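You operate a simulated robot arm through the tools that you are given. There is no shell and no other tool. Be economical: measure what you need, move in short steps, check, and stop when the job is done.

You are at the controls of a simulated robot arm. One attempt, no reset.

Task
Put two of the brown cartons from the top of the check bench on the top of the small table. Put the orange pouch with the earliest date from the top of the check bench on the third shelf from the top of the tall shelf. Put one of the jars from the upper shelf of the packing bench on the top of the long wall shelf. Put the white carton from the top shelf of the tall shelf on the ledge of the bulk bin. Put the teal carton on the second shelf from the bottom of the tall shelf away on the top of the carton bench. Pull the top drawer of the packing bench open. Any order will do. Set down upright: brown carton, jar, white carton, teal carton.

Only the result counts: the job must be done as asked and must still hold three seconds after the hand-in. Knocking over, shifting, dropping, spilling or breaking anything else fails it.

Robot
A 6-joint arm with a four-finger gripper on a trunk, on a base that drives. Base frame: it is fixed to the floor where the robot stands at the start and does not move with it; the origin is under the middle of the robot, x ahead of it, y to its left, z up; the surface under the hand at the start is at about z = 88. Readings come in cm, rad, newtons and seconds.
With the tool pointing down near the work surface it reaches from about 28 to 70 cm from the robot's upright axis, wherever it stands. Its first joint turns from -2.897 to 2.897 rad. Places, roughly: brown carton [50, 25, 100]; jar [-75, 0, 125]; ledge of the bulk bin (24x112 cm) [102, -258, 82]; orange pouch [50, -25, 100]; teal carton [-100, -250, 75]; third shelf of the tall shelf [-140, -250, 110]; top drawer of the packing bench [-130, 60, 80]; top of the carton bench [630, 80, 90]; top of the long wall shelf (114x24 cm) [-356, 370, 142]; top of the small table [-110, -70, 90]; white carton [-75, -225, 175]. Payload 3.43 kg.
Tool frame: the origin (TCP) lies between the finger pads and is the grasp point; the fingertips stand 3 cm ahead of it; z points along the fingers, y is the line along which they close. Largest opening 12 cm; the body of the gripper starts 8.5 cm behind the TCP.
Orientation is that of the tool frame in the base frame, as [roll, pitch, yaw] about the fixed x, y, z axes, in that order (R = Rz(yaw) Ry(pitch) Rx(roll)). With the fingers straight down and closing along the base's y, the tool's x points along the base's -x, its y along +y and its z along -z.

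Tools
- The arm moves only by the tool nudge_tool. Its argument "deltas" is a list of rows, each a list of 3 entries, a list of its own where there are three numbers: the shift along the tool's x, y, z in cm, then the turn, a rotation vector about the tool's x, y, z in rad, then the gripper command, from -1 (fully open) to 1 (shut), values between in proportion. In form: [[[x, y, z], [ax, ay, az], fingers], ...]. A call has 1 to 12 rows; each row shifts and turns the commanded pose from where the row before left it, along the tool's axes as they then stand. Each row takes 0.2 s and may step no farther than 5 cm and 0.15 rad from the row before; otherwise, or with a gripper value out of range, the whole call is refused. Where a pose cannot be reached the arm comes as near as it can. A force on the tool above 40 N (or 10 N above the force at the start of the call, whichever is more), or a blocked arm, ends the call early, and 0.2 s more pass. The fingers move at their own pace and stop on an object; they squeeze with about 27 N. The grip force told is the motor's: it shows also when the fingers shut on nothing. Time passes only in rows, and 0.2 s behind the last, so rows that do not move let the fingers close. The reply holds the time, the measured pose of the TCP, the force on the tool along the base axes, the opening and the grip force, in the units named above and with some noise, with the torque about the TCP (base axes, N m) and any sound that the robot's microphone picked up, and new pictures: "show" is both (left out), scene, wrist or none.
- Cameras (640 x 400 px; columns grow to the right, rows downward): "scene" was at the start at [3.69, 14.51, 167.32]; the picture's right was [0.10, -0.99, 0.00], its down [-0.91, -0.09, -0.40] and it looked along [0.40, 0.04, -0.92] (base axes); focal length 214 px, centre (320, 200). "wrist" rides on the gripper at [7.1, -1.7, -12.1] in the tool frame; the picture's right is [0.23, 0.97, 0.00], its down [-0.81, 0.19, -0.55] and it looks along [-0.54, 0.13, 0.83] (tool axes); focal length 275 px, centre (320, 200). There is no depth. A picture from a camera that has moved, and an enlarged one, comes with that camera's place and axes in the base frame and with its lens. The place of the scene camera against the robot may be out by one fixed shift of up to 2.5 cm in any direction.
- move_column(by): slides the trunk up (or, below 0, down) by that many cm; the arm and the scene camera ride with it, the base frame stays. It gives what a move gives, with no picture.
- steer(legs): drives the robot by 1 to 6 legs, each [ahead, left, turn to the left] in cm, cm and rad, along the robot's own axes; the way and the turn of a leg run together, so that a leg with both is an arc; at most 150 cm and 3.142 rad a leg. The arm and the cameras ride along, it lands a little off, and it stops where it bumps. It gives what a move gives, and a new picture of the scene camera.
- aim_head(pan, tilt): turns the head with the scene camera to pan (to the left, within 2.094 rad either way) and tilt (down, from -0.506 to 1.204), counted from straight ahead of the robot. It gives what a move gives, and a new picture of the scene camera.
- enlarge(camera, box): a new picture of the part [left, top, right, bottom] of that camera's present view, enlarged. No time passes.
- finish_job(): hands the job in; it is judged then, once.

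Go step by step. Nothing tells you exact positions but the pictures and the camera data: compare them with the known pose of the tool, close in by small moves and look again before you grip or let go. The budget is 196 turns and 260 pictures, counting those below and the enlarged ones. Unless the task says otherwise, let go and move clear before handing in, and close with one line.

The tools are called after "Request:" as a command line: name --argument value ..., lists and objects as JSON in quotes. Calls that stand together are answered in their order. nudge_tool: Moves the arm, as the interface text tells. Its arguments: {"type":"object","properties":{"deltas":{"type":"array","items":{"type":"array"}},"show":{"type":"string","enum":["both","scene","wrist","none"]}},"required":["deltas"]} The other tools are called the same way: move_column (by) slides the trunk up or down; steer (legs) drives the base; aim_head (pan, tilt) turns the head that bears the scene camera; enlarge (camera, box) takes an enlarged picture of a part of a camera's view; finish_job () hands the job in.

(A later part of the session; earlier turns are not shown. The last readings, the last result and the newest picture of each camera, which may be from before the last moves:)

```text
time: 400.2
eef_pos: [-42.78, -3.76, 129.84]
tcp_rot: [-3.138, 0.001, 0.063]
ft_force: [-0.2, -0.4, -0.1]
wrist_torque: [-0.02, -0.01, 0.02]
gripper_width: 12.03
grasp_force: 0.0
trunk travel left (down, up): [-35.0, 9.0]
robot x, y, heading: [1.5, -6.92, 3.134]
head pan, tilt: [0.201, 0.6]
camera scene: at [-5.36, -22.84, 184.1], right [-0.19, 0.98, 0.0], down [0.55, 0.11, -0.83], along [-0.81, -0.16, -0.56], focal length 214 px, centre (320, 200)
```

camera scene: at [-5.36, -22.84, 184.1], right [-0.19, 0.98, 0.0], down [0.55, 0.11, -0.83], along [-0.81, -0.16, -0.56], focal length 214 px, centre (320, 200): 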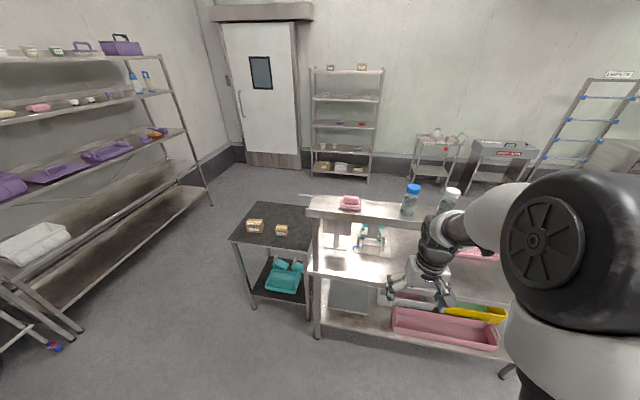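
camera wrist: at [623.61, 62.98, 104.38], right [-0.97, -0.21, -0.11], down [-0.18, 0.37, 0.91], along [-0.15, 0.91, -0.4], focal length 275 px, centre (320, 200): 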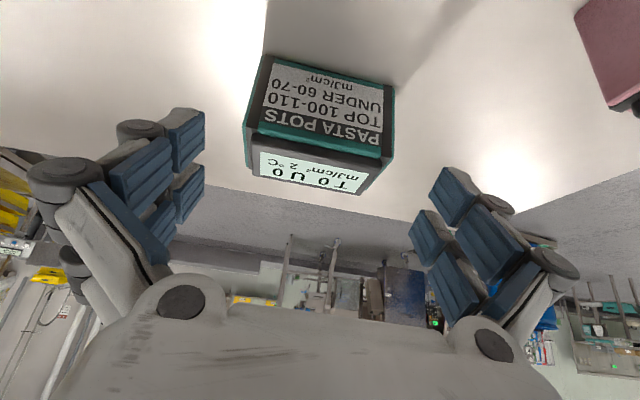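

All earlier placements look fine from here. The blue-lidded jar is near (-97,3) on the upper shelf. I'll raise the hand and move closer.

Request:
nudge_tool --deltas '[[[0, 0, -4.8], [0, 0, 0], -1], [[0, 0, -4.8], [0, 0, 0], -1], [[0, 0, -4.8], [0, 0, 0], -1], [[0, 0, -4.8], [0, 0, 0], -1]]' --show "none"

Request:
steer --legs '[[34, 0, 0]]'

Request:
nudge_tool --deltas '[[[0, 0, 0], [0, 0, 0], -1]]' --show "wrist"

```text
time: 401.2
eef_pos: [-42.85, -3.82, 148.89]
tcp_rot: [-3.138, 0.001, 0.064]
ft_force: [0.0, 0.0, 0.4]
wrist_torque: [0.04, 0.02, 0.0]
gripper_width: 12.01
grasp_force: 0.1
trunk travel left (down, up): [-35.0, 9.0]
robot x, y, heading: [1.57, -7.06, 3.134]
head pan, tilt: [0.201, 0.6]
```

```text
time: 403.4
eef_pos: [-76.74, -3.95, 148.91]
tcp_rot: [-3.139, 0.0, 0.071]
ft_force: [0.8, -0.2, 0.5]
wrist_torque: [0.01, -0.03, 0.02]
gripper_width: 12.0
grasp_force: 0.1
trunk travel left (down, up): [-35.0, 9.0]
robot x, y, heading: [-32.08, -7.1, -3.142]
head pan, tilt: [0.201, 0.6]
camera scene: at [-39.03, -22.82, 184.09], right [-0.2, 0.98, 0.0], down [0.55, 0.11, -0.83], along [-0.81, -0.16, -0.57], focal length 214 px, centre (320, 200)
```

scene: 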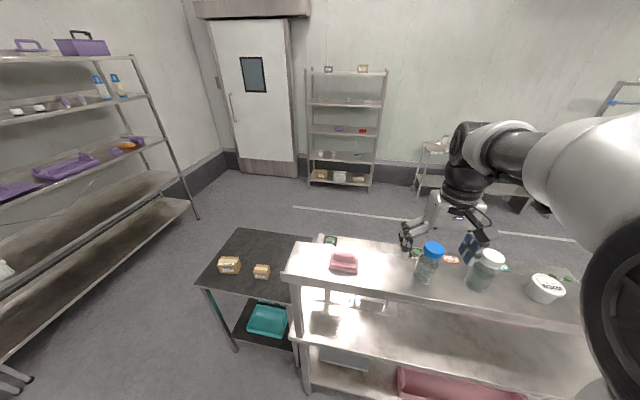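

```text
time: 403.8
eef_pos: [-76.61, -4.06, 148.83]
tcp_rot: [-3.137, 0.001, 0.072]
ft_force: [0.8, -0.1, 0.9]
wrist_torque: [0.04, 0.02, 0.0]
gripper_width: 11.97
grasp_force: 0.0
trunk travel left (down, up): [-35.0, 9.0]
robot x, y, heading: [-32.28, -6.99, -3.14]
head pan, tilt: [0.201, 0.6]
camera wrist: at [-69.62, -1.9, 160.91], right [0.3, -0.95, 0.0], down [-0.79, -0.25, 0.55], along [-0.53, -0.16, -0.83], focal length 275 px, centre (320, 200)
```

wrist: 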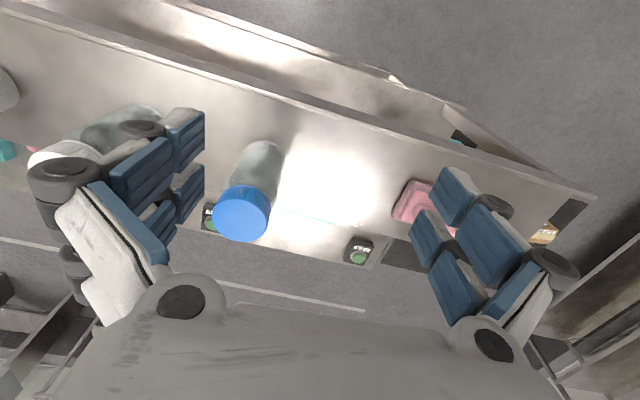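

The blue-lidded jar is at about (-91,1.7), lid top z≈136, lid diameter about 6.5 cm. Moving above it.

Request:
nudge_tool --deltas '[[[-3.5, -1.7, 0], [0, 0, 0], -1], [[-3.5, -1.7, 0], [0, 0, 0], -1], [[-3.5, -1.7, 0], [0, 0, 0], -1], [[-3.4, -1.7, 0], [0, 0, 0], -1], [[0, 0, 3], [0, 0, 0], -1]]' --show "both"

```text
time: 405.0
eef_pos: [-90.87, 1.5, 145.81]
tcp_rot: [-3.137, -0.001, 0.072]
ft_force: [0.3, 0.3, -0.3]
wrist_torque: [-0.01, 0.04, -0.02]
gripper_width: 11.99
grasp_force: 0.0
trunk travel left (down, up): [-35.0, 9.0]
robot x, y, heading: [-32.29, -6.59, -3.141]
head pan, tilt: [0.201, 0.6]
camera scene: at [-38.82, -22.89, 184.1], right [-0.2, 0.98, 0.0], down [0.55, 0.11, -0.83], along [-0.81, -0.16, -0.56], focal length 214 px, centre (320, 200)
camera wrist: at [-83.91, 3.66, 157.9], right [0.3, -0.95, 0.0], down [-0.79, -0.25, 0.55], along [-0.53, -0.16, -0.83], focal length 275 px, centre (320, 200)
```

scene: 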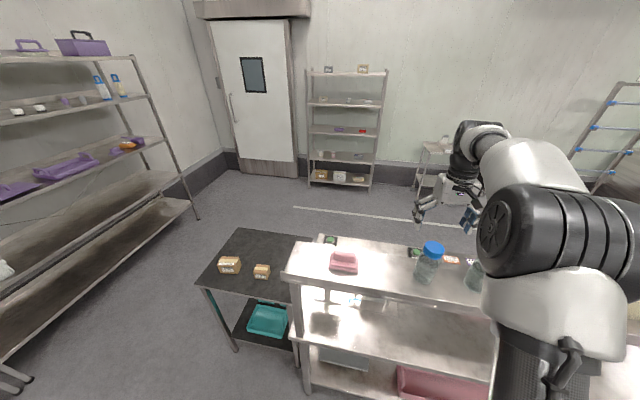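
wrist: 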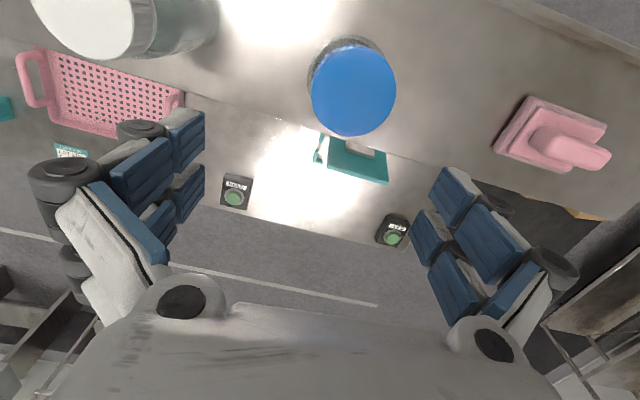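

Triangulating the lid gives (-86.8,0.8), top z≈140. Correcting and checking once more.

Request:
nudge_tool --deltas '[[[4.0, 1.0, 0], [0, 0, 0], -1], [[0, 0, 0], [0, 0, 0], -1]]' --show "wrist"

```text
time: 405.6
eef_pos: [-87.04, 0.73, 145.44]
tcp_rot: [-3.139, -0.004, 0.071]
ft_force: [-1.2, 0.1, -0.3]
wrist_torque: [0.01, -0.06, -0.02]
gripper_width: 11.99
grasp_force: 0.1
trunk travel left (down, up): [-35.0, 9.0]
robot x, y, heading: [-32.2, -6.67, -3.14]
head pan, tilt: [0.201, 0.6]
camera wrist: at [-80.2, 2.99, 157.54], right [0.3, -0.95, 0.0], down [-0.8, -0.25, 0.55], along [-0.53, -0.16, -0.84], focal length 275 px, centre (320, 200)
```

wrist: 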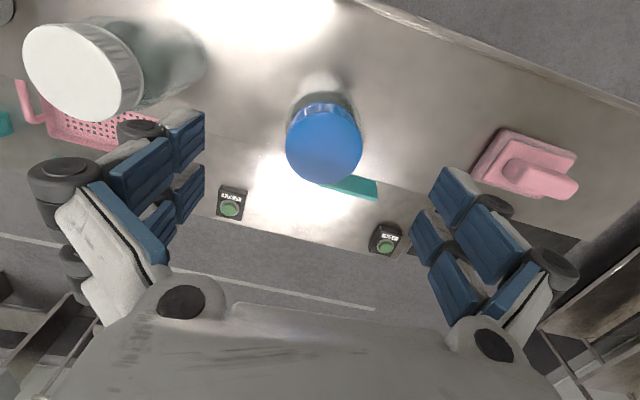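

Aligned over the jar. Descending and gripping.

Request:
nudge_tool --deltas '[[[0, 0, 4], [0, 0, 0], -1], [[0, 0, 4], [0, 0, 0], -1], [[0, 0, 3.5], [0, 0, 0], -1], [[0, 0, 0], [0, 0, 0], 1], [[0, 0, 0], [0, 0, 0], 1], [[0, 0, 0], [0, 0, 0], 1], [[0, 0, 0], [0, 0, 0], 1], [[0, 0, 0], [0, 0, 0], 1]]' --show "both"

```text
time: 407.4
eef_pos: [-86.83, 1.01, 134.38]
tcp_rot: [-3.138, 0.0, 0.07]
ft_force: [0.5, -2.5, 0.8]
wrist_torque: [-0.09, 0.04, 0.02]
gripper_width: 5.78
grasp_force: 26.6
trunk travel left (down, up): [-35.0, 9.0]
robot x, y, heading: [-32.18, -6.78, -3.141]
head pan, tilt: [0.201, 0.6]
camera scene: at [-38.96, -22.83, 184.09], right [-0.2, 0.98, 0.0], down [0.55, 0.11, -0.83], along [-0.81, -0.16, -0.56], focal length 214 px, centre (320, 200)
camera wrist: at [-79.87, 3.09, 146.34], right [0.3, -0.95, 0.0], down [-0.79, -0.25, 0.55], along [-0.53, -0.16, -0.83], focal length 275 px, centre (320, 200)
```

scene: 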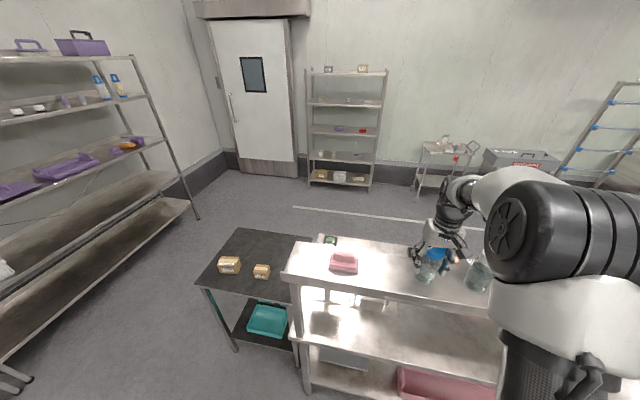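
wrist: 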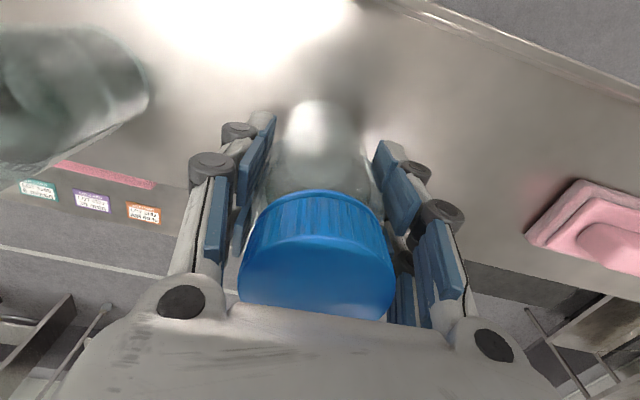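

Jar gripped at 5.8 cm. Lifting it, backing off, and looking toward the long wall shelf.

Request:
nudge_tool --deltas '[[[0, 0, -2], [0, 0, 0], 1], [[0, 0, -4.5], [0, 0, 0], 1], [[0, 0, -4.5], [0, 0, 0], 1], [[0, 0, -4.5], [0, 0, 0], 1]]' --show "wrist"

Request:
steer --legs '[[-30, 0, 0], [0, -90, 0], [0, -90, 0]]'

Request:
aim_head --pan -0.5 --tilt 0.3

```text
time: 408.4
eef_pos: [-86.95, 0.92, 149.64]
tcp_rot: [-3.138, -0.003, 0.073]
ft_force: [0.6, 0.1, -2.2]
wrist_torque: [0.0, -0.02, 0.0]
gripper_width: 5.82
grasp_force: 27.2
trunk travel left (down, up): [-35.0, 9.0]
robot x, y, heading: [-32.29, -7.06, -3.137]
head pan, tilt: [0.201, 0.6]
camera wrist: at [-80.12, 3.13, 161.65], right [0.3, -0.95, 0.0], down [-0.8, -0.25, 0.55], along [-0.53, -0.16, -0.83], focal length 275 px, centre (320, 200)
```

wrist: 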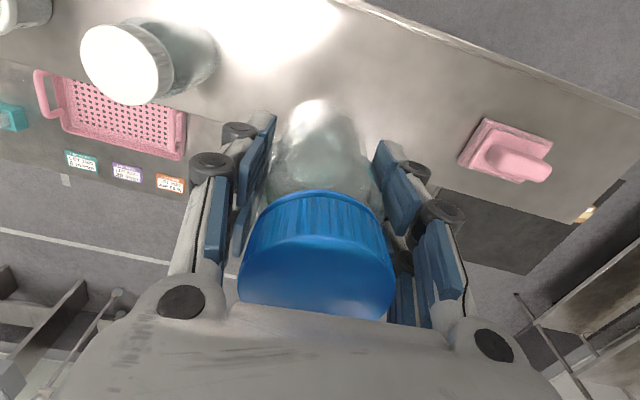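

```text
time: 419.1
eef_pos: [-58.02, 179.87, 149.47]
tcp_rot: [-3.139, 0.001, 0.073]
ft_force: [-0.2, 0.2, -3.7]
wrist_torque: [0.0, 0.03, 0.0]
gripper_width: 5.75
grasp_force: 27.1
trunk travel left (down, up): [-35.0, 9.0]
robot x, y, heading: [-2.73, 172.15, -3.136]
head pan, tilt: [0.201, 0.6]
camera scene: at [-9.82, 156.11, 184.09], right [-0.2, 0.98, 0.0], down [0.55, 0.11, -0.82], along [-0.81, -0.17, -0.57], focal length 214 px, centre (320, 200)
```

scene: 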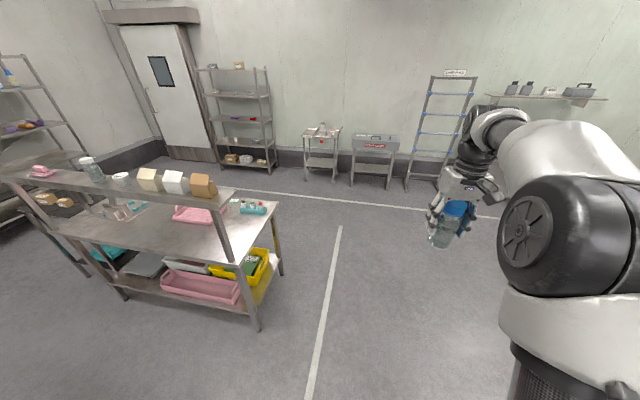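

```text
time: 420.2
eef_pos: [-57.93, 179.74, 149.49]
tcp_rot: [-3.138, 0.0, 0.074]
ft_force: [0.3, -0.4, -2.3]
wrist_torque: [-0.03, -0.01, -0.02]
gripper_width: 5.75
grasp_force: 26.9
trunk travel left (down, up): [-35.0, 9.0]
robot x, y, heading: [-2.87, 171.9, -3.145]
head pan, tilt: [-0.499, 0.3]
camera scene: at [-9.38, 162.31, 186.84], right [0.48, 0.88, 0.0], down [0.26, -0.14, -0.96], along [-0.84, 0.45, -0.3], focal length 214 px, centre (320, 200)
```

scene: 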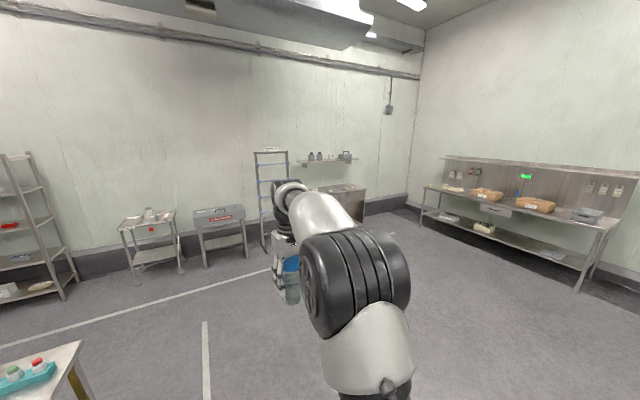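

The wall shelf is on the -x wall, y≈305–421, with a cabinet below it. The middle, around y≈345–380, looks free. Driving closer.

Request:
steer --legs '[[100, -95, 0], [100, -95, 0]]'

Request:
aim_head --pan 0.15 --tilt 0.4

```text
time: 433.6
eef_pos: [-253.54, 376.47, 149.52]
tcp_rot: [-3.137, 0.001, 0.041]
ft_force: [-0.5, -0.6, -3.1]
wrist_torque: [-0.02, 0.0, -0.02]
gripper_width: 5.74
grasp_force: 27.4
trunk travel left (down, up): [-35.0, 9.0]
robot x, y, heading: [-199.06, 366.84, 3.11]
head pan, tilt: [-0.499, 0.3]
camera scene: at [-205.56, 357.38, 186.84], right [0.51, 0.86, 0.0], down [0.26, -0.15, -0.96], along [-0.82, 0.48, -0.3], focal length 214 px, centre (320, 200)
```

scene: 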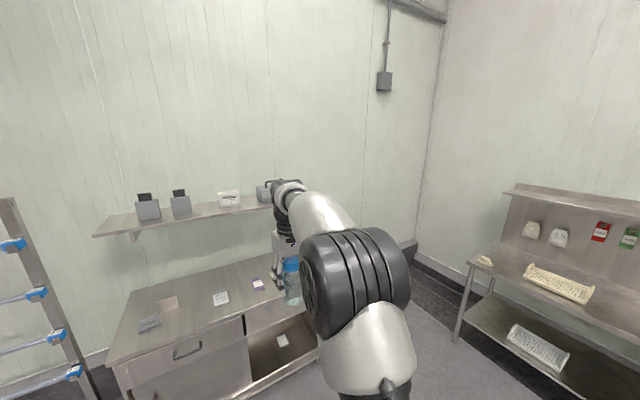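

```text
time: 434.6
eef_pos: [-253.53, 376.41, 149.49]
tcp_rot: [-3.139, -0.001, 0.041]
ft_force: [-0.8, 0.2, -2.2]
wrist_torque: [0.02, -0.03, -0.02]
gripper_width: 5.69
grasp_force: 27.3
trunk travel left (down, up): [-35.0, 9.0]
robot x, y, heading: [-198.76, 366.89, 3.107]
head pan, tilt: [0.15, 0.4]
camera scene: at [-206.69, 351.57, 185.92], right [-0.12, 0.99, 0.0], down [0.39, 0.05, -0.92], along [-0.91, -0.11, -0.39], focal length 214 px, centre (320, 200)
```

scene: 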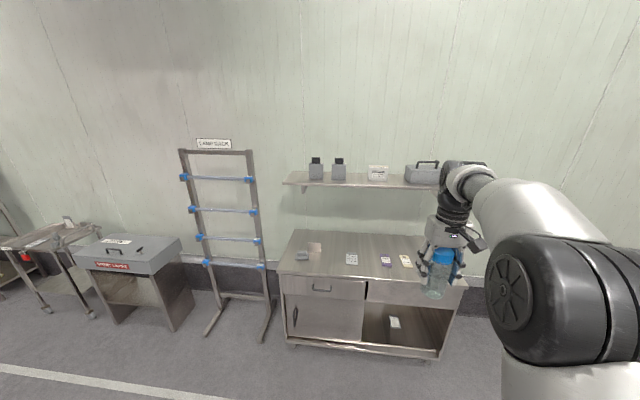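

The shelf has a free gap at y≈353–367 between the dark bottles and the box. The cabinet front at x≈-312 limits my stance, so I'll raise the trunk and test how far the arm reaches.

Request:
move_column --by 8.5

Request:
nudge_tool --deltas '[[[-4.5, 0, 0], [0, 0, 0], 1], [[-4.5, 0, 0], [0, 0, 0], 1], [[-4.5, 0, 0], [0, 0, 0], 1], [[-4.5, 0, 0], [0, 0, 0], 1], [[-3, 0, 0], [0, 0, 0], 1]]' --show "none"

Request:
enlarge --camera "scene" --box '[270, 130, 470, 260]'

```text
time: 435.8
eef_pos: [-253.55, 376.42, 158.0]
tcp_rot: [-3.139, 0.0, 0.041]
ft_force: [1.0, -0.2, -3.2]
wrist_torque: [0.01, 0.02, 0.0]
gripper_width: 5.68
grasp_force: 26.9
trunk travel left (down, up): [-43.5, 0.5]
robot x, y, heading: [-198.66, 367.01, 3.112]
head pan, tilt: [0.15, 0.4]
```

```text
time: 437.0
eef_pos: [-263.78, 374.77, 155.22]
tcp_rot: [-3.138, -0.001, 0.043]
ft_force: [0.2, -0.5, -1.4]
wrist_torque: [0.0, -0.03, 0.02]
gripper_width: 5.72
grasp_force: 27.3
out of reach, approached as far as the arm can: row 3, 4, 5
trunk travel left (down, up): [-43.5, 0.5]
robot x, y, heading: [-198.44, 366.73, 3.11]
head pan, tilt: [0.15, 0.4]
```

```text
3.08 times, centred on (370, 195) of scene
camera zoom: at [-206.64, 351.48, 194.41], right [-0.12, 0.99, 0.0], down [0.39, 0.05, -0.92], along [-0.91, -0.11, -0.39], focal length 660 px, centre (166, 215)
```

zoom: 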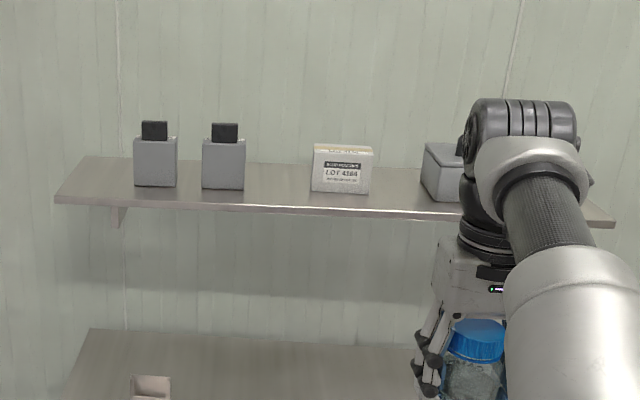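

With a vertical hand the reach is about 66 cm, so the robot must stand about 30 cm from the cabinet, which should clear. I'll align with the gap at y≈360 and move in carefully.

Request:
nudge_tool --deltas '[[[3, 0, -1], [0, 0, 0], 1], [[0, 0, 0], [0, 0, 0], 1]]' --show "none"

Request:
steer --legs '[[0, 0, 0.03], [0, 15, 0], [66, 0, 0]]'

Request:
nudge_tool --deltas '[[[0, 0, 0], [0, 0, 0], 1]]' --show "wrist"

```text
time: 437.6
eef_pos: [-261.08, 374.85, 156.15]
tcp_rot: [-3.138, -0.002, 0.04]
ft_force: [-0.9, 0.1, -3.6]
wrist_torque: [-0.02, -0.06, -0.04]
gripper_width: 5.74
grasp_force: 26.7
trunk travel left (down, up): [-43.5, 0.5]
robot x, y, heading: [-198.88, 366.78, 3.105]
head pan, tilt: [0.15, 0.4]
```

```text
time: 442.6
eef_pos: [-325.81, 358.28, 156.24]
tcp_rot: [-3.14, 0.001, 0.068]
ft_force: [0.4, 0.5, -2.9]
wrist_torque: [0.01, -0.01, 0.0]
gripper_width: 5.72
grasp_force: 27.1
trunk travel left (down, up): [-43.5, 0.5]
robot x, y, heading: [-263.47, 352.06, 3.143]
head pan, tilt: [0.15, 0.4]
camera scene: at [-271.09, 336.48, 194.42], right [-0.15, 0.99, 0.0], down [0.38, 0.06, -0.92], along [-0.91, -0.14, -0.39], focal length 214 px, centre (320, 200)
```

scene: 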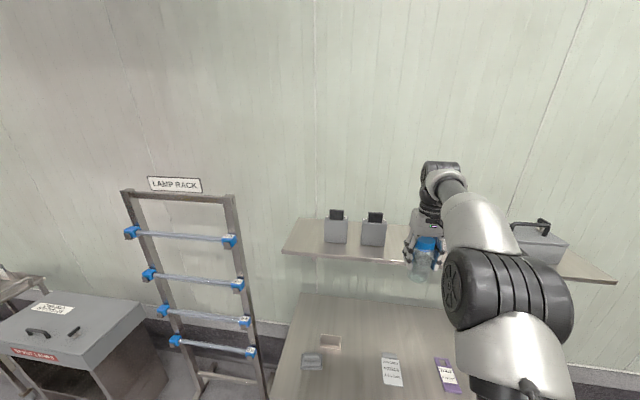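

```text
time: 443.0
eef_pos: [-325.76, 358.21, 156.33]
tcp_rot: [-3.139, 0.0, 0.068]
ft_force: [-0.6, 0.3, -2.8]
wrist_torque: [0.02, -0.02, -0.03]
gripper_width: 5.71
grasp_force: 26.6
trunk travel left (down, up): [-43.5, 0.5]
robot x, y, heading: [-263.65, 352.15, 3.141]
head pan, tilt: [0.15, 0.4]
camera wrist: at [-318.83, 360.4, 168.38], right [0.3, -0.95, 0.0], down [-0.8, -0.25, 0.55], along [-0.53, -0.16, -0.83], focal length 275 px, centre (320, 200)
```

wrist: 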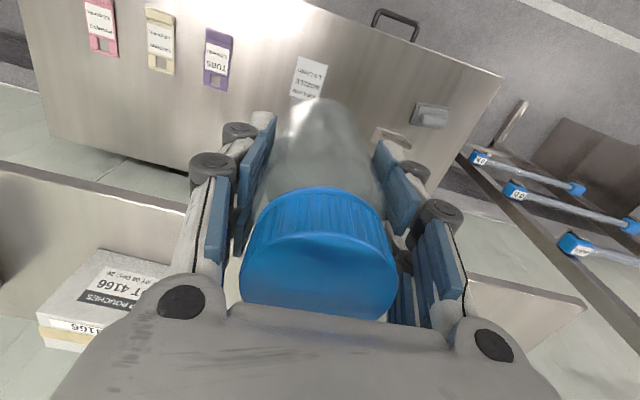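

The gap at y≈352–368 is confirmed, with the shelf front edge at x≈-341. Moving in with the base, then extending.

Request:
steer --legs '[[14, -1.8, 0]]'

Request:
steer --legs '[[4, 0, 0]]'

Request:
nudge_tool --deltas '[[[-3, 0, 0], [0, 0, 0], 1], [[-3, 0, 0], [0, 0, 0], 1], [[0, 0, 0], [0, 0, 0], 1]]' --show "wrist"

```text
time: 444.3
eef_pos: [-339.45, 360.03, 156.3]
tcp_rot: [-3.138, 0.0, 0.07]
ft_force: [-0.4, -0.1, -2.9]
wrist_torque: [0.02, -0.07, 0.0]
gripper_width: 5.71
grasp_force: 26.5
trunk travel left (down, up): [-43.5, 0.5]
robot x, y, heading: [-277.63, 353.51, 3.145]
head pan, tilt: [0.15, 0.4]
camera scene: at [-284.78, 338.29, 194.43], right [-0.15, 0.99, 0.0], down [0.38, 0.06, -0.92], along [-0.91, -0.14, -0.39], focal length 214 px, centre (320, 200)
```

scene: 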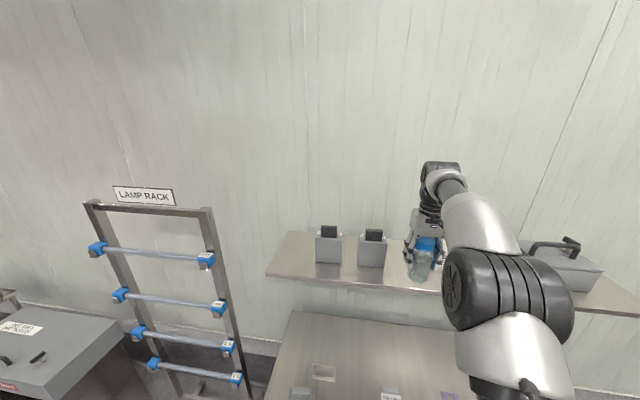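

```text
time: 445.2
eef_pos: [-343.22, 360.0, 156.5]
tcp_rot: [-3.139, 0.003, 0.069]
ft_force: [0.1, -0.1, -2.6]
wrist_torque: [0.03, 0.0, 0.01]
gripper_width: 5.7
grasp_force: 27.3
trunk travel left (down, up): [-43.5, 0.5]
robot x, y, heading: [-280.85, 354.2, 3.14]
head pan, tilt: [0.15, 0.4]
camera scene: at [-288.52, 338.28, 194.44], right [-0.15, 0.99, 0.0], down [0.38, 0.06, -0.92], along [-0.91, -0.14, -0.39], focal length 214 px, centre (320, 200)
```

scene: 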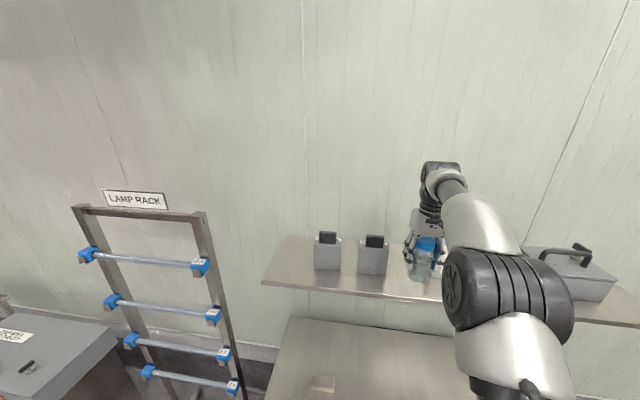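

```text
time: 446.0
eef_pos: [-346.59, 359.42, 155.4]
tcp_rot: [-3.139, 0.0, 0.07]
ft_force: [-0.4, 0.1, -2.1]
wrist_torque: [-0.04, 0.03, -0.03]
gripper_width: 5.71
grasp_force: 26.9
out of reach, approached as far as the arm can: row 2
trunk travel left (down, up): [-43.5, 0.5]
robot x, y, heading: [-281.35, 353.54, 3.142]
head pan, tilt: [0.15, 0.4]
camera wrist: at [-339.67, 361.57, 167.5], right [0.3, -0.95, 0.0], down [-0.8, -0.25, 0.55], along [-0.53, -0.16, -0.83], focal length 275 px, centre (320, 200)
```

wrist: 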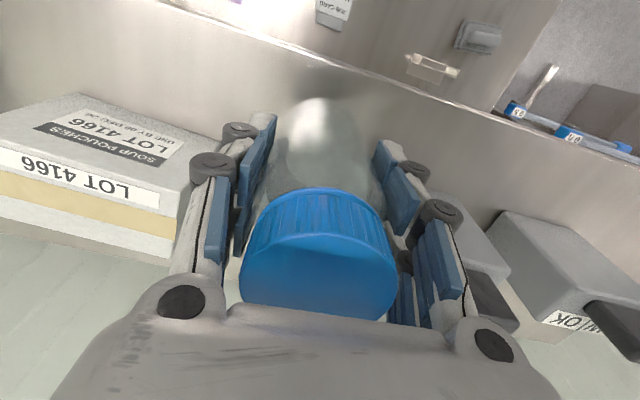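

Request:
steer --legs '[[2.8, -0.4, 0]]'

Request:
nudge_tool --deltas '[[[0, 0, 1.5], [0, 0, 0], 1], [[0, 0, 0.7], [0, 0, 0], 1]]' --show "wrist"

Request:
enlarge --camera "scene" --box '[300, 200, 460, 310]'

```text
time: 446.8
eef_pos: [-349.3, 359.79, 155.7]
tcp_rot: [-3.138, 0.002, 0.07]
ft_force: [0.1, 0.3, -2.0]
wrist_torque: [-0.02, 0.02, -0.04]
gripper_width: 5.72
grasp_force: 27.2
trunk travel left (down, up): [-43.5, 0.5]
robot x, y, heading: [-283.93, 354.08, 3.145]
head pan, tilt: [0.15, 0.4]
camera scene: at [-291.29, 338.66, 194.44], right [-0.15, 0.99, 0.0], down [0.38, 0.06, -0.92], along [-0.91, -0.14, -0.39], focal length 214 px, centre (320, 200)
```

scene: 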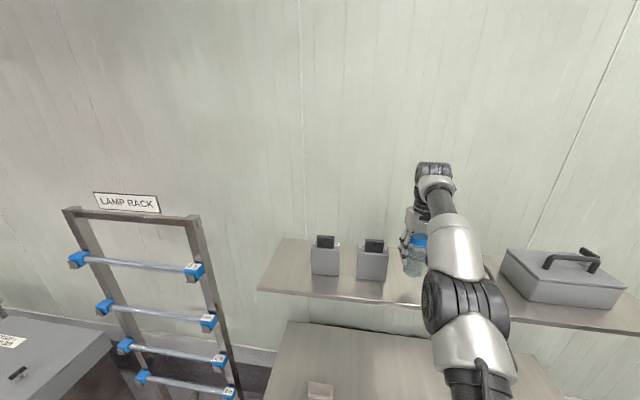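

```text
time: 447.4
eef_pos: [-349.75, 359.88, 153.01]
tcp_rot: [-3.138, 0.002, 0.07]
ft_force: [0.3, -0.3, -3.1]
wrist_torque: [-0.01, -0.09, -0.03]
gripper_width: 5.69
grasp_force: 27.1
trunk travel left (down, up): [-43.5, 0.5]
robot x, y, heading: [-284.1, 354.05, 3.141]
head pan, tilt: [0.15, 0.4]
camera wrist: at [-342.8, 362.01, 165.16], right [0.3, -0.95, 0.0], down [-0.8, -0.25, 0.55], along [-0.53, -0.16, -0.83], focal length 275 px, centre (320, 200)
```

wrist: 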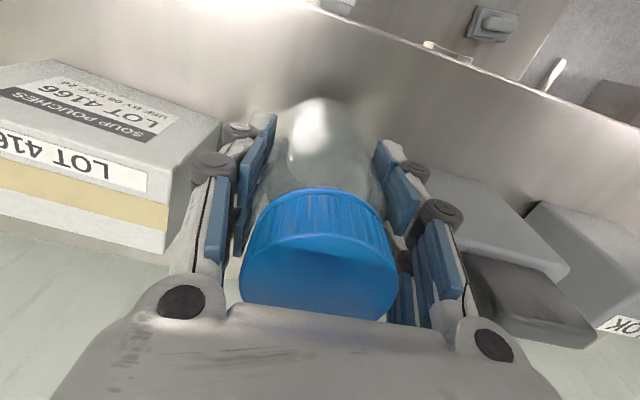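

```text
3.64 times, centred on (380, 255) of scene
camera zoom: at [-291.81, 338.73, 194.4], right [-0.15, 0.99, 0.0], down [0.39, 0.06, -0.92], along [-0.91, -0.14, -0.39], focal length 780 px, centre (102, 0)
```

zoom: 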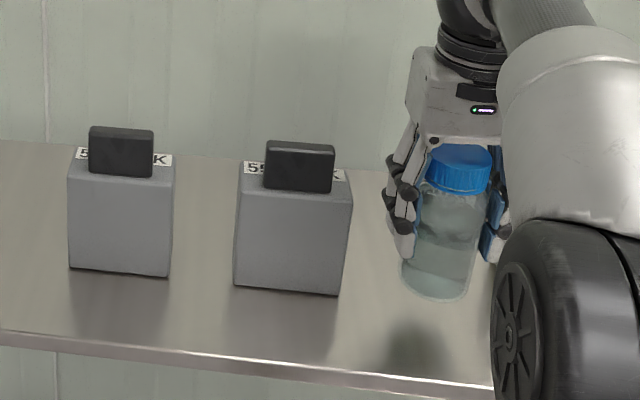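

Good side clearance. Lowering in steps to contact.

Request:
nudge_tool --deltas '[[[0, 0, 0.8], [0, 0, 0], 1], [[0, 0, 0.6], [0, 0, 0], 1]]' --show "none"

Request:
nudge_tool --deltas '[[[0, 0, 0.5], [0, 0, 0], 1], [[0, 0, 0], [0, 0, 0], 1]]' --show "none"

Request:
nudge_tool --deltas '[[[0, 0, 0.5], [0, 0, 0], 1], [[0, 0, 0], [0, 0, 0], 1]]' --show "none"

Request:
enlarge --camera "scene" --box '[300, 200, 460, 310]'

```text
time: 448.0
eef_pos: [-349.56, 359.8, 151.82]
tcp_rot: [-3.139, -0.002, 0.071]
ft_force: [0.2, 0.1, -2.2]
wrist_torque: [0.0, 0.0, -0.01]
gripper_width: 5.7
grasp_force: 26.9
trunk travel left (down, up): [-43.5, 0.5]
robot x, y, heading: [-284.32, 354.22, 3.141]
head pan, tilt: [0.15, 0.4]
```

```text
time: 448.6
eef_pos: [-349.32, 359.8, 151.42]
tcp_rot: [-3.138, 0.001, 0.07]
ft_force: [-1.1, -0.2, -1.6]
wrist_torque: [0.02, 0.01, 0.03]
gripper_width: 5.71
grasp_force: 27.0
trunk travel left (down, up): [-43.5, 0.5]
robot x, y, heading: [-284.66, 354.11, 3.137]
head pan, tilt: [0.15, 0.4]
```

```text
time: 449.2
eef_pos: [-349.39, 359.88, 150.87]
tcp_rot: [-3.138, 0.003, 0.07]
ft_force: [0.3, -0.3, -2.0]
wrist_torque: [-0.05, 0.01, 0.02]
gripper_width: 5.72
grasp_force: 26.8
trunk travel left (down, up): [-43.5, 0.5]
robot x, y, heading: [-284.34, 354.01, 3.142]
head pan, tilt: [0.15, 0.4]
```

```text
3.64 times, centred on (380, 255) of scene
camera zoom: at [-291.52, 338.69, 194.42], right [-0.15, 0.99, 0.0], down [0.38, 0.06, -0.92], along [-0.91, -0.14, -0.39], focal length 780 px, centre (102, 0)
```

zoom: 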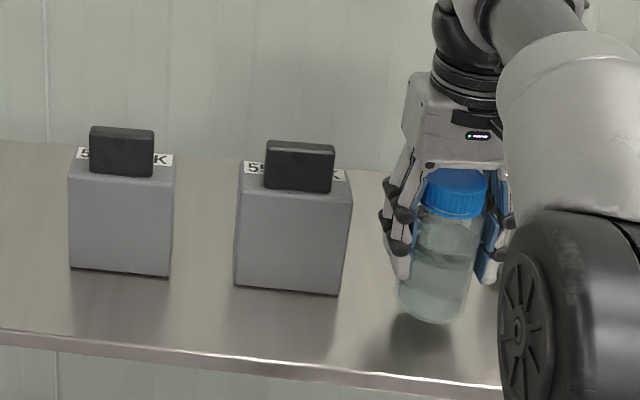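

Request:
nudge_tool --deltas '[[[0, 0, 0.5], [0, 0, 0], 1], [[0, 0, 0.3], [0, 0, 0], 1]]' --show "none"

Request:
nudge_tool --deltas '[[[0, 0, 0.5], [0, 0, 0], 1], [[0, 0, 0], [0, 0, 0], 1]]' --show "none"

Request:
nudge_tool --deltas '[[[0, 0, 0.4], [0, 0, 0], 1], [[0, 0, 0], [0, 0, 0], 1]]' --show "none"

Request:
enlarge --camera "scene" --box '[300, 200, 460, 310]'

```text
time: 449.8
eef_pos: [-349.52, 359.68, 150.1]
tcp_rot: [-3.137, 0.0, 0.071]
ft_force: [0.3, -0.7, -2.6]
wrist_torque: [0.02, -0.01, -0.03]
gripper_width: 5.7
grasp_force: 27.2
trunk travel left (down, up): [-43.5, 0.5]
robot x, y, heading: [-284.09, 354.15, 3.147]
head pan, tilt: [0.15, 0.4]
```

```text
time: 450.4
eef_pos: [-349.37, 359.87, 149.6]
tcp_rot: [-3.136, 0.0, 0.07]
ft_force: [-0.5, 0.0, -2.5]
wrist_torque: [0.0, -0.01, 0.0]
gripper_width: 5.68
grasp_force: 26.8
trunk travel left (down, up): [-43.5, 0.5]
robot x, y, heading: [-284.28, 354.21, 3.139]
head pan, tilt: [0.15, 0.4]
```

```text
time: 451.0
eef_pos: [-349.47, 359.76, 149.34]
tcp_rot: [-3.138, 0.004, 0.07]
ft_force: [-1.7, -0.6, 4.8]
wrist_torque: [-0.13, 0.06, -0.06]
gripper_width: 5.69
grasp_force: 26.8
trunk travel left (down, up): [-43.5, 0.5]
robot x, y, heading: [-284.05, 354.01, 3.137]
head pan, tilt: [0.15, 0.4]
```

```text
3.64 times, centred on (380, 255) of scene
camera zoom: at [-291.48, 338.69, 194.42], right [-0.15, 0.99, 0.0], down [0.38, 0.06, -0.92], along [-0.91, -0.14, -0.39], focal length 780 px, centre (102, 0)
```

zoom: 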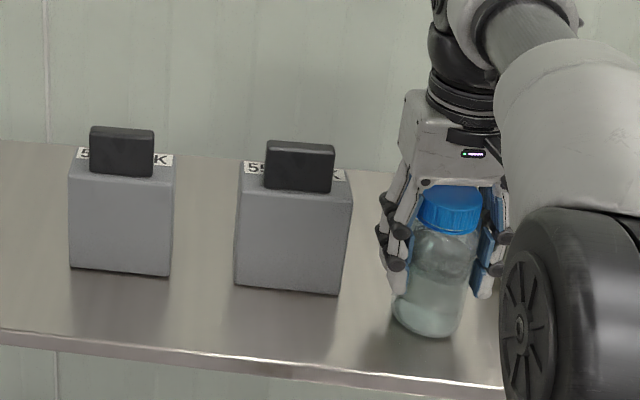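

Contact. Opening modestly, rising, and backing off.

Request:
nudge_tool --deltas '[[[0, 0, 0], [0, 0, 0], -0.1], [[0, 0, 0], [0, 0, 0], -0.4], [[0, 0, 0], [0, 0, 0], -0.45], [[0, 0, -2], [0, 0, 0], -0.45], [[0, 0, -2], [0, 0, 0], -0.45], [[0.5, 0, -2], [0, 0, 0], -0.45]]' --show "wrist"

```text
time: 452.4
eef_pos: [-348.68, 359.9, 155.24]
tcp_rot: [-3.139, 0.0, 0.07]
ft_force: [0.9, -0.5, 0.0]
wrist_torque: [0.01, 0.03, -0.02]
gripper_width: 8.69
grasp_force: 0.0
trunk travel left (down, up): [-43.5, 0.5]
robot x, y, heading: [-284.14, 354.23, 3.147]
head pan, tilt: [0.15, 0.4]
camera wrist: at [-341.77, 362.04, 167.34], right [0.3, -0.95, 0.0], down [-0.79, -0.25, 0.55], along [-0.53, -0.16, -0.83], focal length 275 px, centre (320, 200)
```

wrist: 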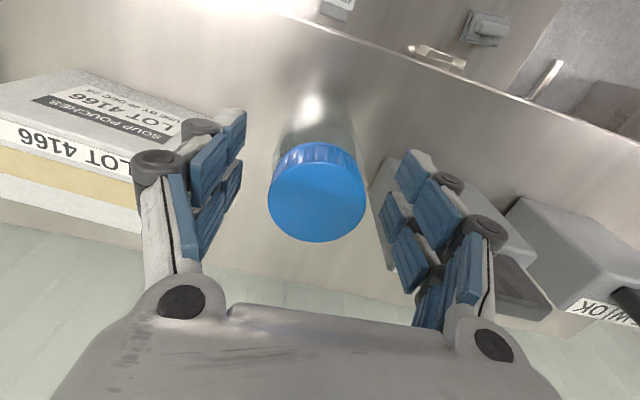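

Jar stands on the shelf, released. Rising clear and backing away, then heading to the drawer on the packing bench's west side.

Request:
nudge_tool --deltas '[[[1.5, 0, -3], [0, 0, 0], -0.45], [[2, 0, -3], [0, 0, 0], -0.45], [[3, 0, -1], [0, 0, 0], -0.45]]' --show "none"

Request:
steer --legs '[[-60, 0, 0]]'

Request:
aim_head --pan 2.0 --tilt 0.45

```text
time: 453.2
eef_pos: [-341.95, 360.18, 162.22]
tcp_rot: [-3.137, 0.003, 0.07]
ft_force: [0.3, -0.4, 0.2]
wrist_torque: [0.01, 0.09, -0.02]
gripper_width: 8.7
grasp_force: 0.0
trunk travel left (down, up): [-43.5, 0.5]
robot x, y, heading: [-284.22, 354.5, 3.145]
head pan, tilt: [0.15, 0.4]
```

```text
time: 456.6
eef_pos: [-281.54, 360.18, 162.08]
tcp_rot: [-3.138, -0.001, 0.065]
ft_force: [-0.1, 0.4, -0.4]
wrist_torque: [-0.03, 0.01, 0.04]
gripper_width: 8.7
grasp_force: 0.1
trunk travel left (down, up): [-43.5, 0.5]
robot x, y, heading: [-223.28, 354.16, 3.139]
head pan, tilt: [0.15, 0.4]
camera scene: at [-230.71, 338.53, 194.41], right [-0.14, 0.99, 0.0], down [0.39, 0.06, -0.92], along [-0.91, -0.13, -0.39], focal length 214 px, centre (320, 200)
```

scene: 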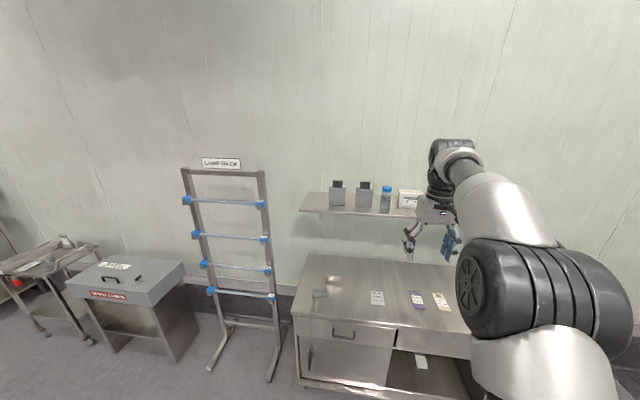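

```text
time: 458.5
eef_pos: [-281.43, 360.2, 162.02]
tcp_rot: [-3.138, 0.001, 0.065]
ft_force: [-0.2, -0.3, 0.8]
wrist_torque: [-0.01, 0.01, -0.03]
gripper_width: 8.69
grasp_force: 0.1
trunk travel left (down, up): [-43.5, 0.5]
robot x, y, heading: [-223.53, 353.89, 3.141]
head pan, tilt: [2.0, 0.45]
camera scene: at [-217.78, 331.49, 193.95], right [-0.91, -0.41, 0.0], down [-0.18, 0.4, -0.9], along [0.37, -0.82, -0.44], focal length 214 px, centre (320, 200)
```

scene: 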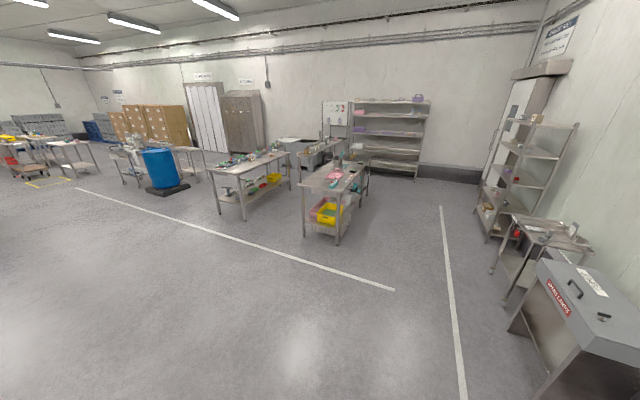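

Request:
enlarge --camera "scene" --box '[280, 140, 400, 250]'

```text
3.64 times, centred on (340, 195) of scene
camera zoom: at [-217.78, 331.49, 193.95], right [-0.91, -0.41, 0.0], down [-0.18, 0.4, -0.9], along [0.37, -0.82, -0.44], focal length 780 px, centre (247, 218)
```

zoom: 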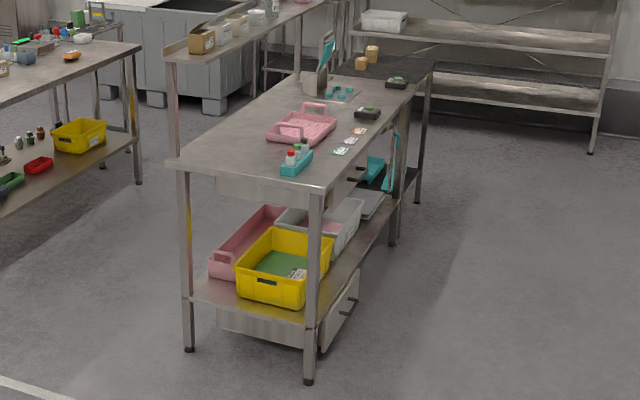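

The top drawer sits under the bench top on the west side, with a bar handle. Driving around to face it from the west.

Request:
steer --legs '[[0, 0, -1.57], [0, 0, -1.57], [0, -145, 0], [0, -145, 0], [18, 0, 0]]'

Request:
move_column --by -35

Request:
aim_head --pan 0.0 --tilt 0.7

```text
time: 480.9
eef_pos: [-128.33, 66.79, 162.04]
tcp_rot: [-3.139, 0.0, -2.999]
ft_force: [0.1, 0.0, 0.0]
wrist_torque: [-0.02, 0.03, 0.03]
gripper_width: 8.73
grasp_force: 0.0
trunk travel left (down, up): [-43.5, 0.5]
robot x, y, heading: [-187.09, 68.87, 0.074]
head pan, tilt: [2.0, 0.45]
camera scene: at [-194.33, 90.45, 193.95], right [0.88, 0.48, 0.0], down [0.21, -0.38, -0.9], along [-0.43, 0.79, -0.44], focal length 214 px, centre (320, 200)
```

scene: 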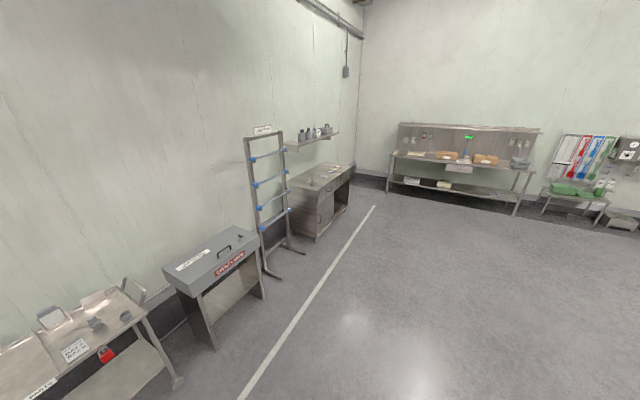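

```text
time: 484.3
eef_pos: [-128.32, 66.8, 127.07]
tcp_rot: [-3.138, 0.002, -3.001]
ft_force: [1.3, 0.5, 0.5]
wrist_torque: [0.02, 0.02, -0.01]
gripper_width: 8.71
grasp_force: 0.1
trunk travel left (down, up): [-8.5, 35.5]
robot x, y, heading: [-187.09, 68.95, 0.074]
head pan, tilt: [2.0, 0.45]
```

```text
time: 486.3
eef_pos: [-128.39, 66.86, 127.03]
tcp_rot: [-3.138, 0.003, -3.001]
ft_force: [-0.2, -0.2, -0.2]
wrist_torque: [-0.02, 0.0, 0.0]
gripper_width: 8.69
grasp_force: 0.0
trunk travel left (down, up): [-8.5, 35.5]
robot x, y, heading: [-186.89, 68.69, 0.066]
head pan, tilt: [0.0, 0.7]
camera scene: at [-181.49, 82.98, 156.73], right [0.07, -1.0, 0.0], down [-0.64, -0.05, -0.77], along [0.76, 0.05, -0.64], focal length 214 px, centre (320, 200)
```

scene: 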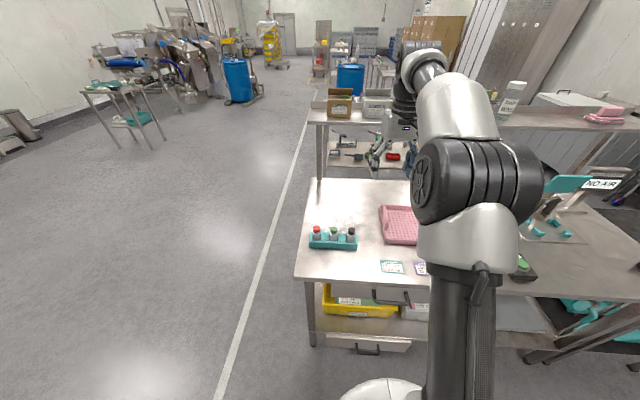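

Request:
enlarge --camera "scene" --box '[300, 250, 460, 370]'

```text
3.33 times, centred on (380, 310) of scene
camera zoom: at [-181.49, 82.98, 156.73], right [0.07, -1.0, 0.0], down [-0.64, -0.05, -0.77], along [0.76, 0.05, -0.64], focal length 715 px, centre (120, -167)
```

zoom: 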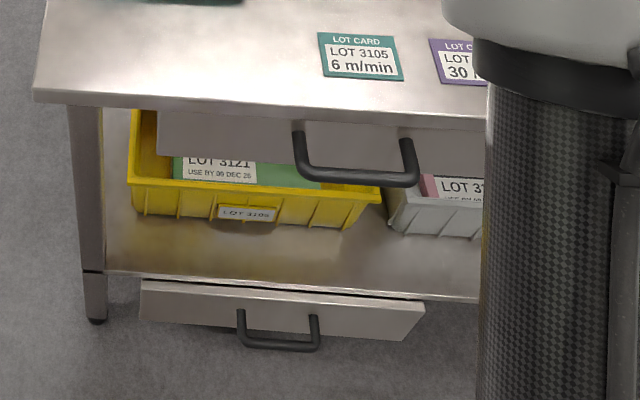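

The top drawer's bar handle is at about x=-145, z≈81, y 53–66, standing about 3 cm beyond the bench edge. I'll back off so the hand comes down in front of it and look with the wrist camera.

Request:
steer --legs '[[-28, 0, 0], [0, 0, -0.07]]'

Request:
nudge_tool --deltas '[[[0, 0, 4.5], [0, 0, -0.07], 1], [[0, 0, 4.5], [0, 0, -0.07], 1], [[0, 0, 4.5], [0, 0, 0], 1], [[0, 0, 4.5], [0, 0, 0], 1], [[0, 0, 4.5], [0, 0, 0], 1]]' --show "wrist"

```text
time: 488.7
eef_pos: [-156.76, 60.47, 127.07]
tcp_rot: [-3.137, 0.002, -3.074]
ft_force: [-0.4, -0.1, -0.9]
wrist_torque: [0.03, -0.02, 0.01]
gripper_width: 8.67
grasp_force: 0.1
trunk travel left (down, up): [-8.5, 35.5]
robot x, y, heading: [-215.28, 66.55, -0.005]
head pan, tilt: [0.0, 0.7]
camera scene: at [-208.56, 80.6, 156.74], right [-0.01, -1.0, 0.0], down [-0.64, 0.0, -0.77], along [0.77, 0.0, -0.64], focal length 214 px, centre (320, 200)
```

scene: 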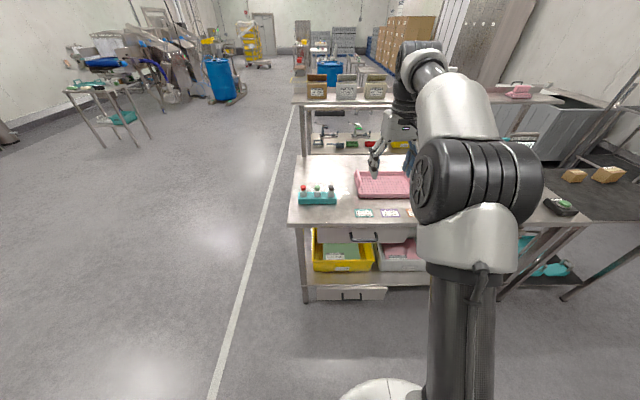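

```text
time: 489.9
eef_pos: [-156.54, 60.35, 104.68]
tcp_rot: [-3.14, 0.001, -2.935]
ft_force: [0.0, 0.4, 0.2]
wrist_torque: [-0.01, 0.0, -0.02]
gripper_width: 0.0
grasp_force: 6.9
trunk travel left (down, up): [-8.5, 35.5]
robot x, y, heading: [-214.95, 66.7, -0.007]
head pan, tilt: [0.0, 0.7]
camera wrist: at [-163.27, 57.32, 116.63], right [-0.42, 0.91, 0.0], down [0.75, 0.36, 0.55], along [0.5, 0.23, -0.83], focal length 275 px, centre (320, 200)
```

wrist: 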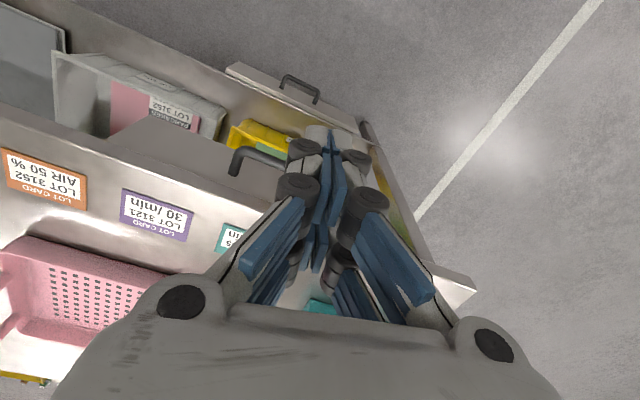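

Request:
nudge_tool --deltas '[[[0, 0, 0], [0, 0, 0.1], -1], [[0, 0, 0], [0, 0, 0.1], -1], [[0, 0, 0], [0, 0, 0], -1], [[0, 0, 0], [0, 0, 0], -1], [[0, 0, 0], [0, 0, 0], -1], [[0, 0, 0], [0, 0, 0], -1]]' --show "wrist"

Request:
enlarge --camera "wrist" --box '[210, 60, 450, 220]'

```text
time: 491.3
eef_pos: [-156.69, 60.47, 104.54]
tcp_rot: [-3.139, 0.001, -3.137]
ft_force: [0.8, 0.4, 0.5]
wrist_torque: [0.01, 0.01, -0.02]
gripper_width: 10.45
grasp_force: 0.0
trunk travel left (down, up): [-8.5, 35.5]
robot x, y, heading: [-214.96, 66.48, -0.004]
head pan, tilt: [0.0, 0.7]
camera wrist: at [-163.91, 58.75, 116.65], right [-0.24, 0.97, 0.0], down [0.81, 0.2, 0.55], along [0.54, 0.13, -0.83], focal length 275 px, centre (320, 200)
```

wrist: 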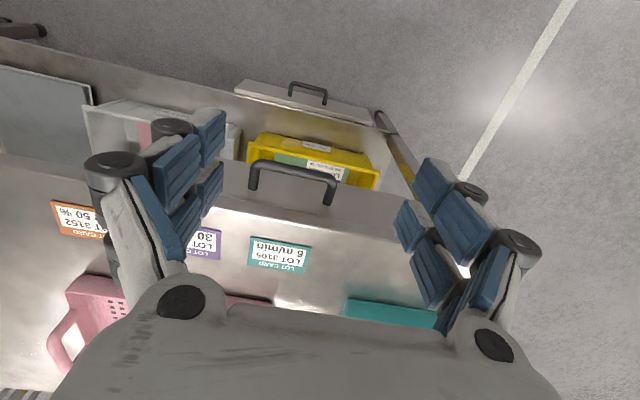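

```text
2.50 times, centred on (330, 140) of wrist
camera zoom: at [-163.91, 58.75, 116.65], right [-0.24, 0.97, 0.0], down [0.81, 0.2, 0.55], along [0.54, 0.13, -0.83], focal length 688 px, centre (295, 350)
```

zoom: 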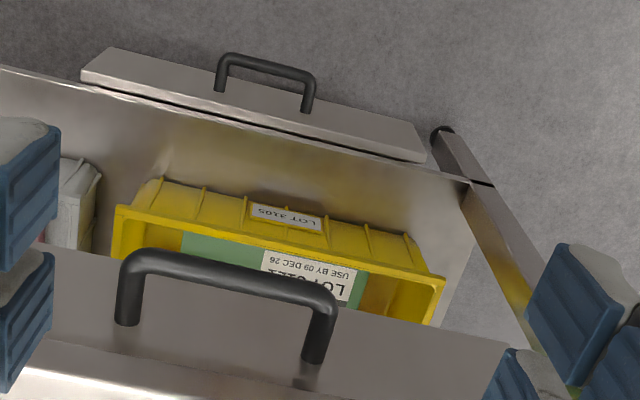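

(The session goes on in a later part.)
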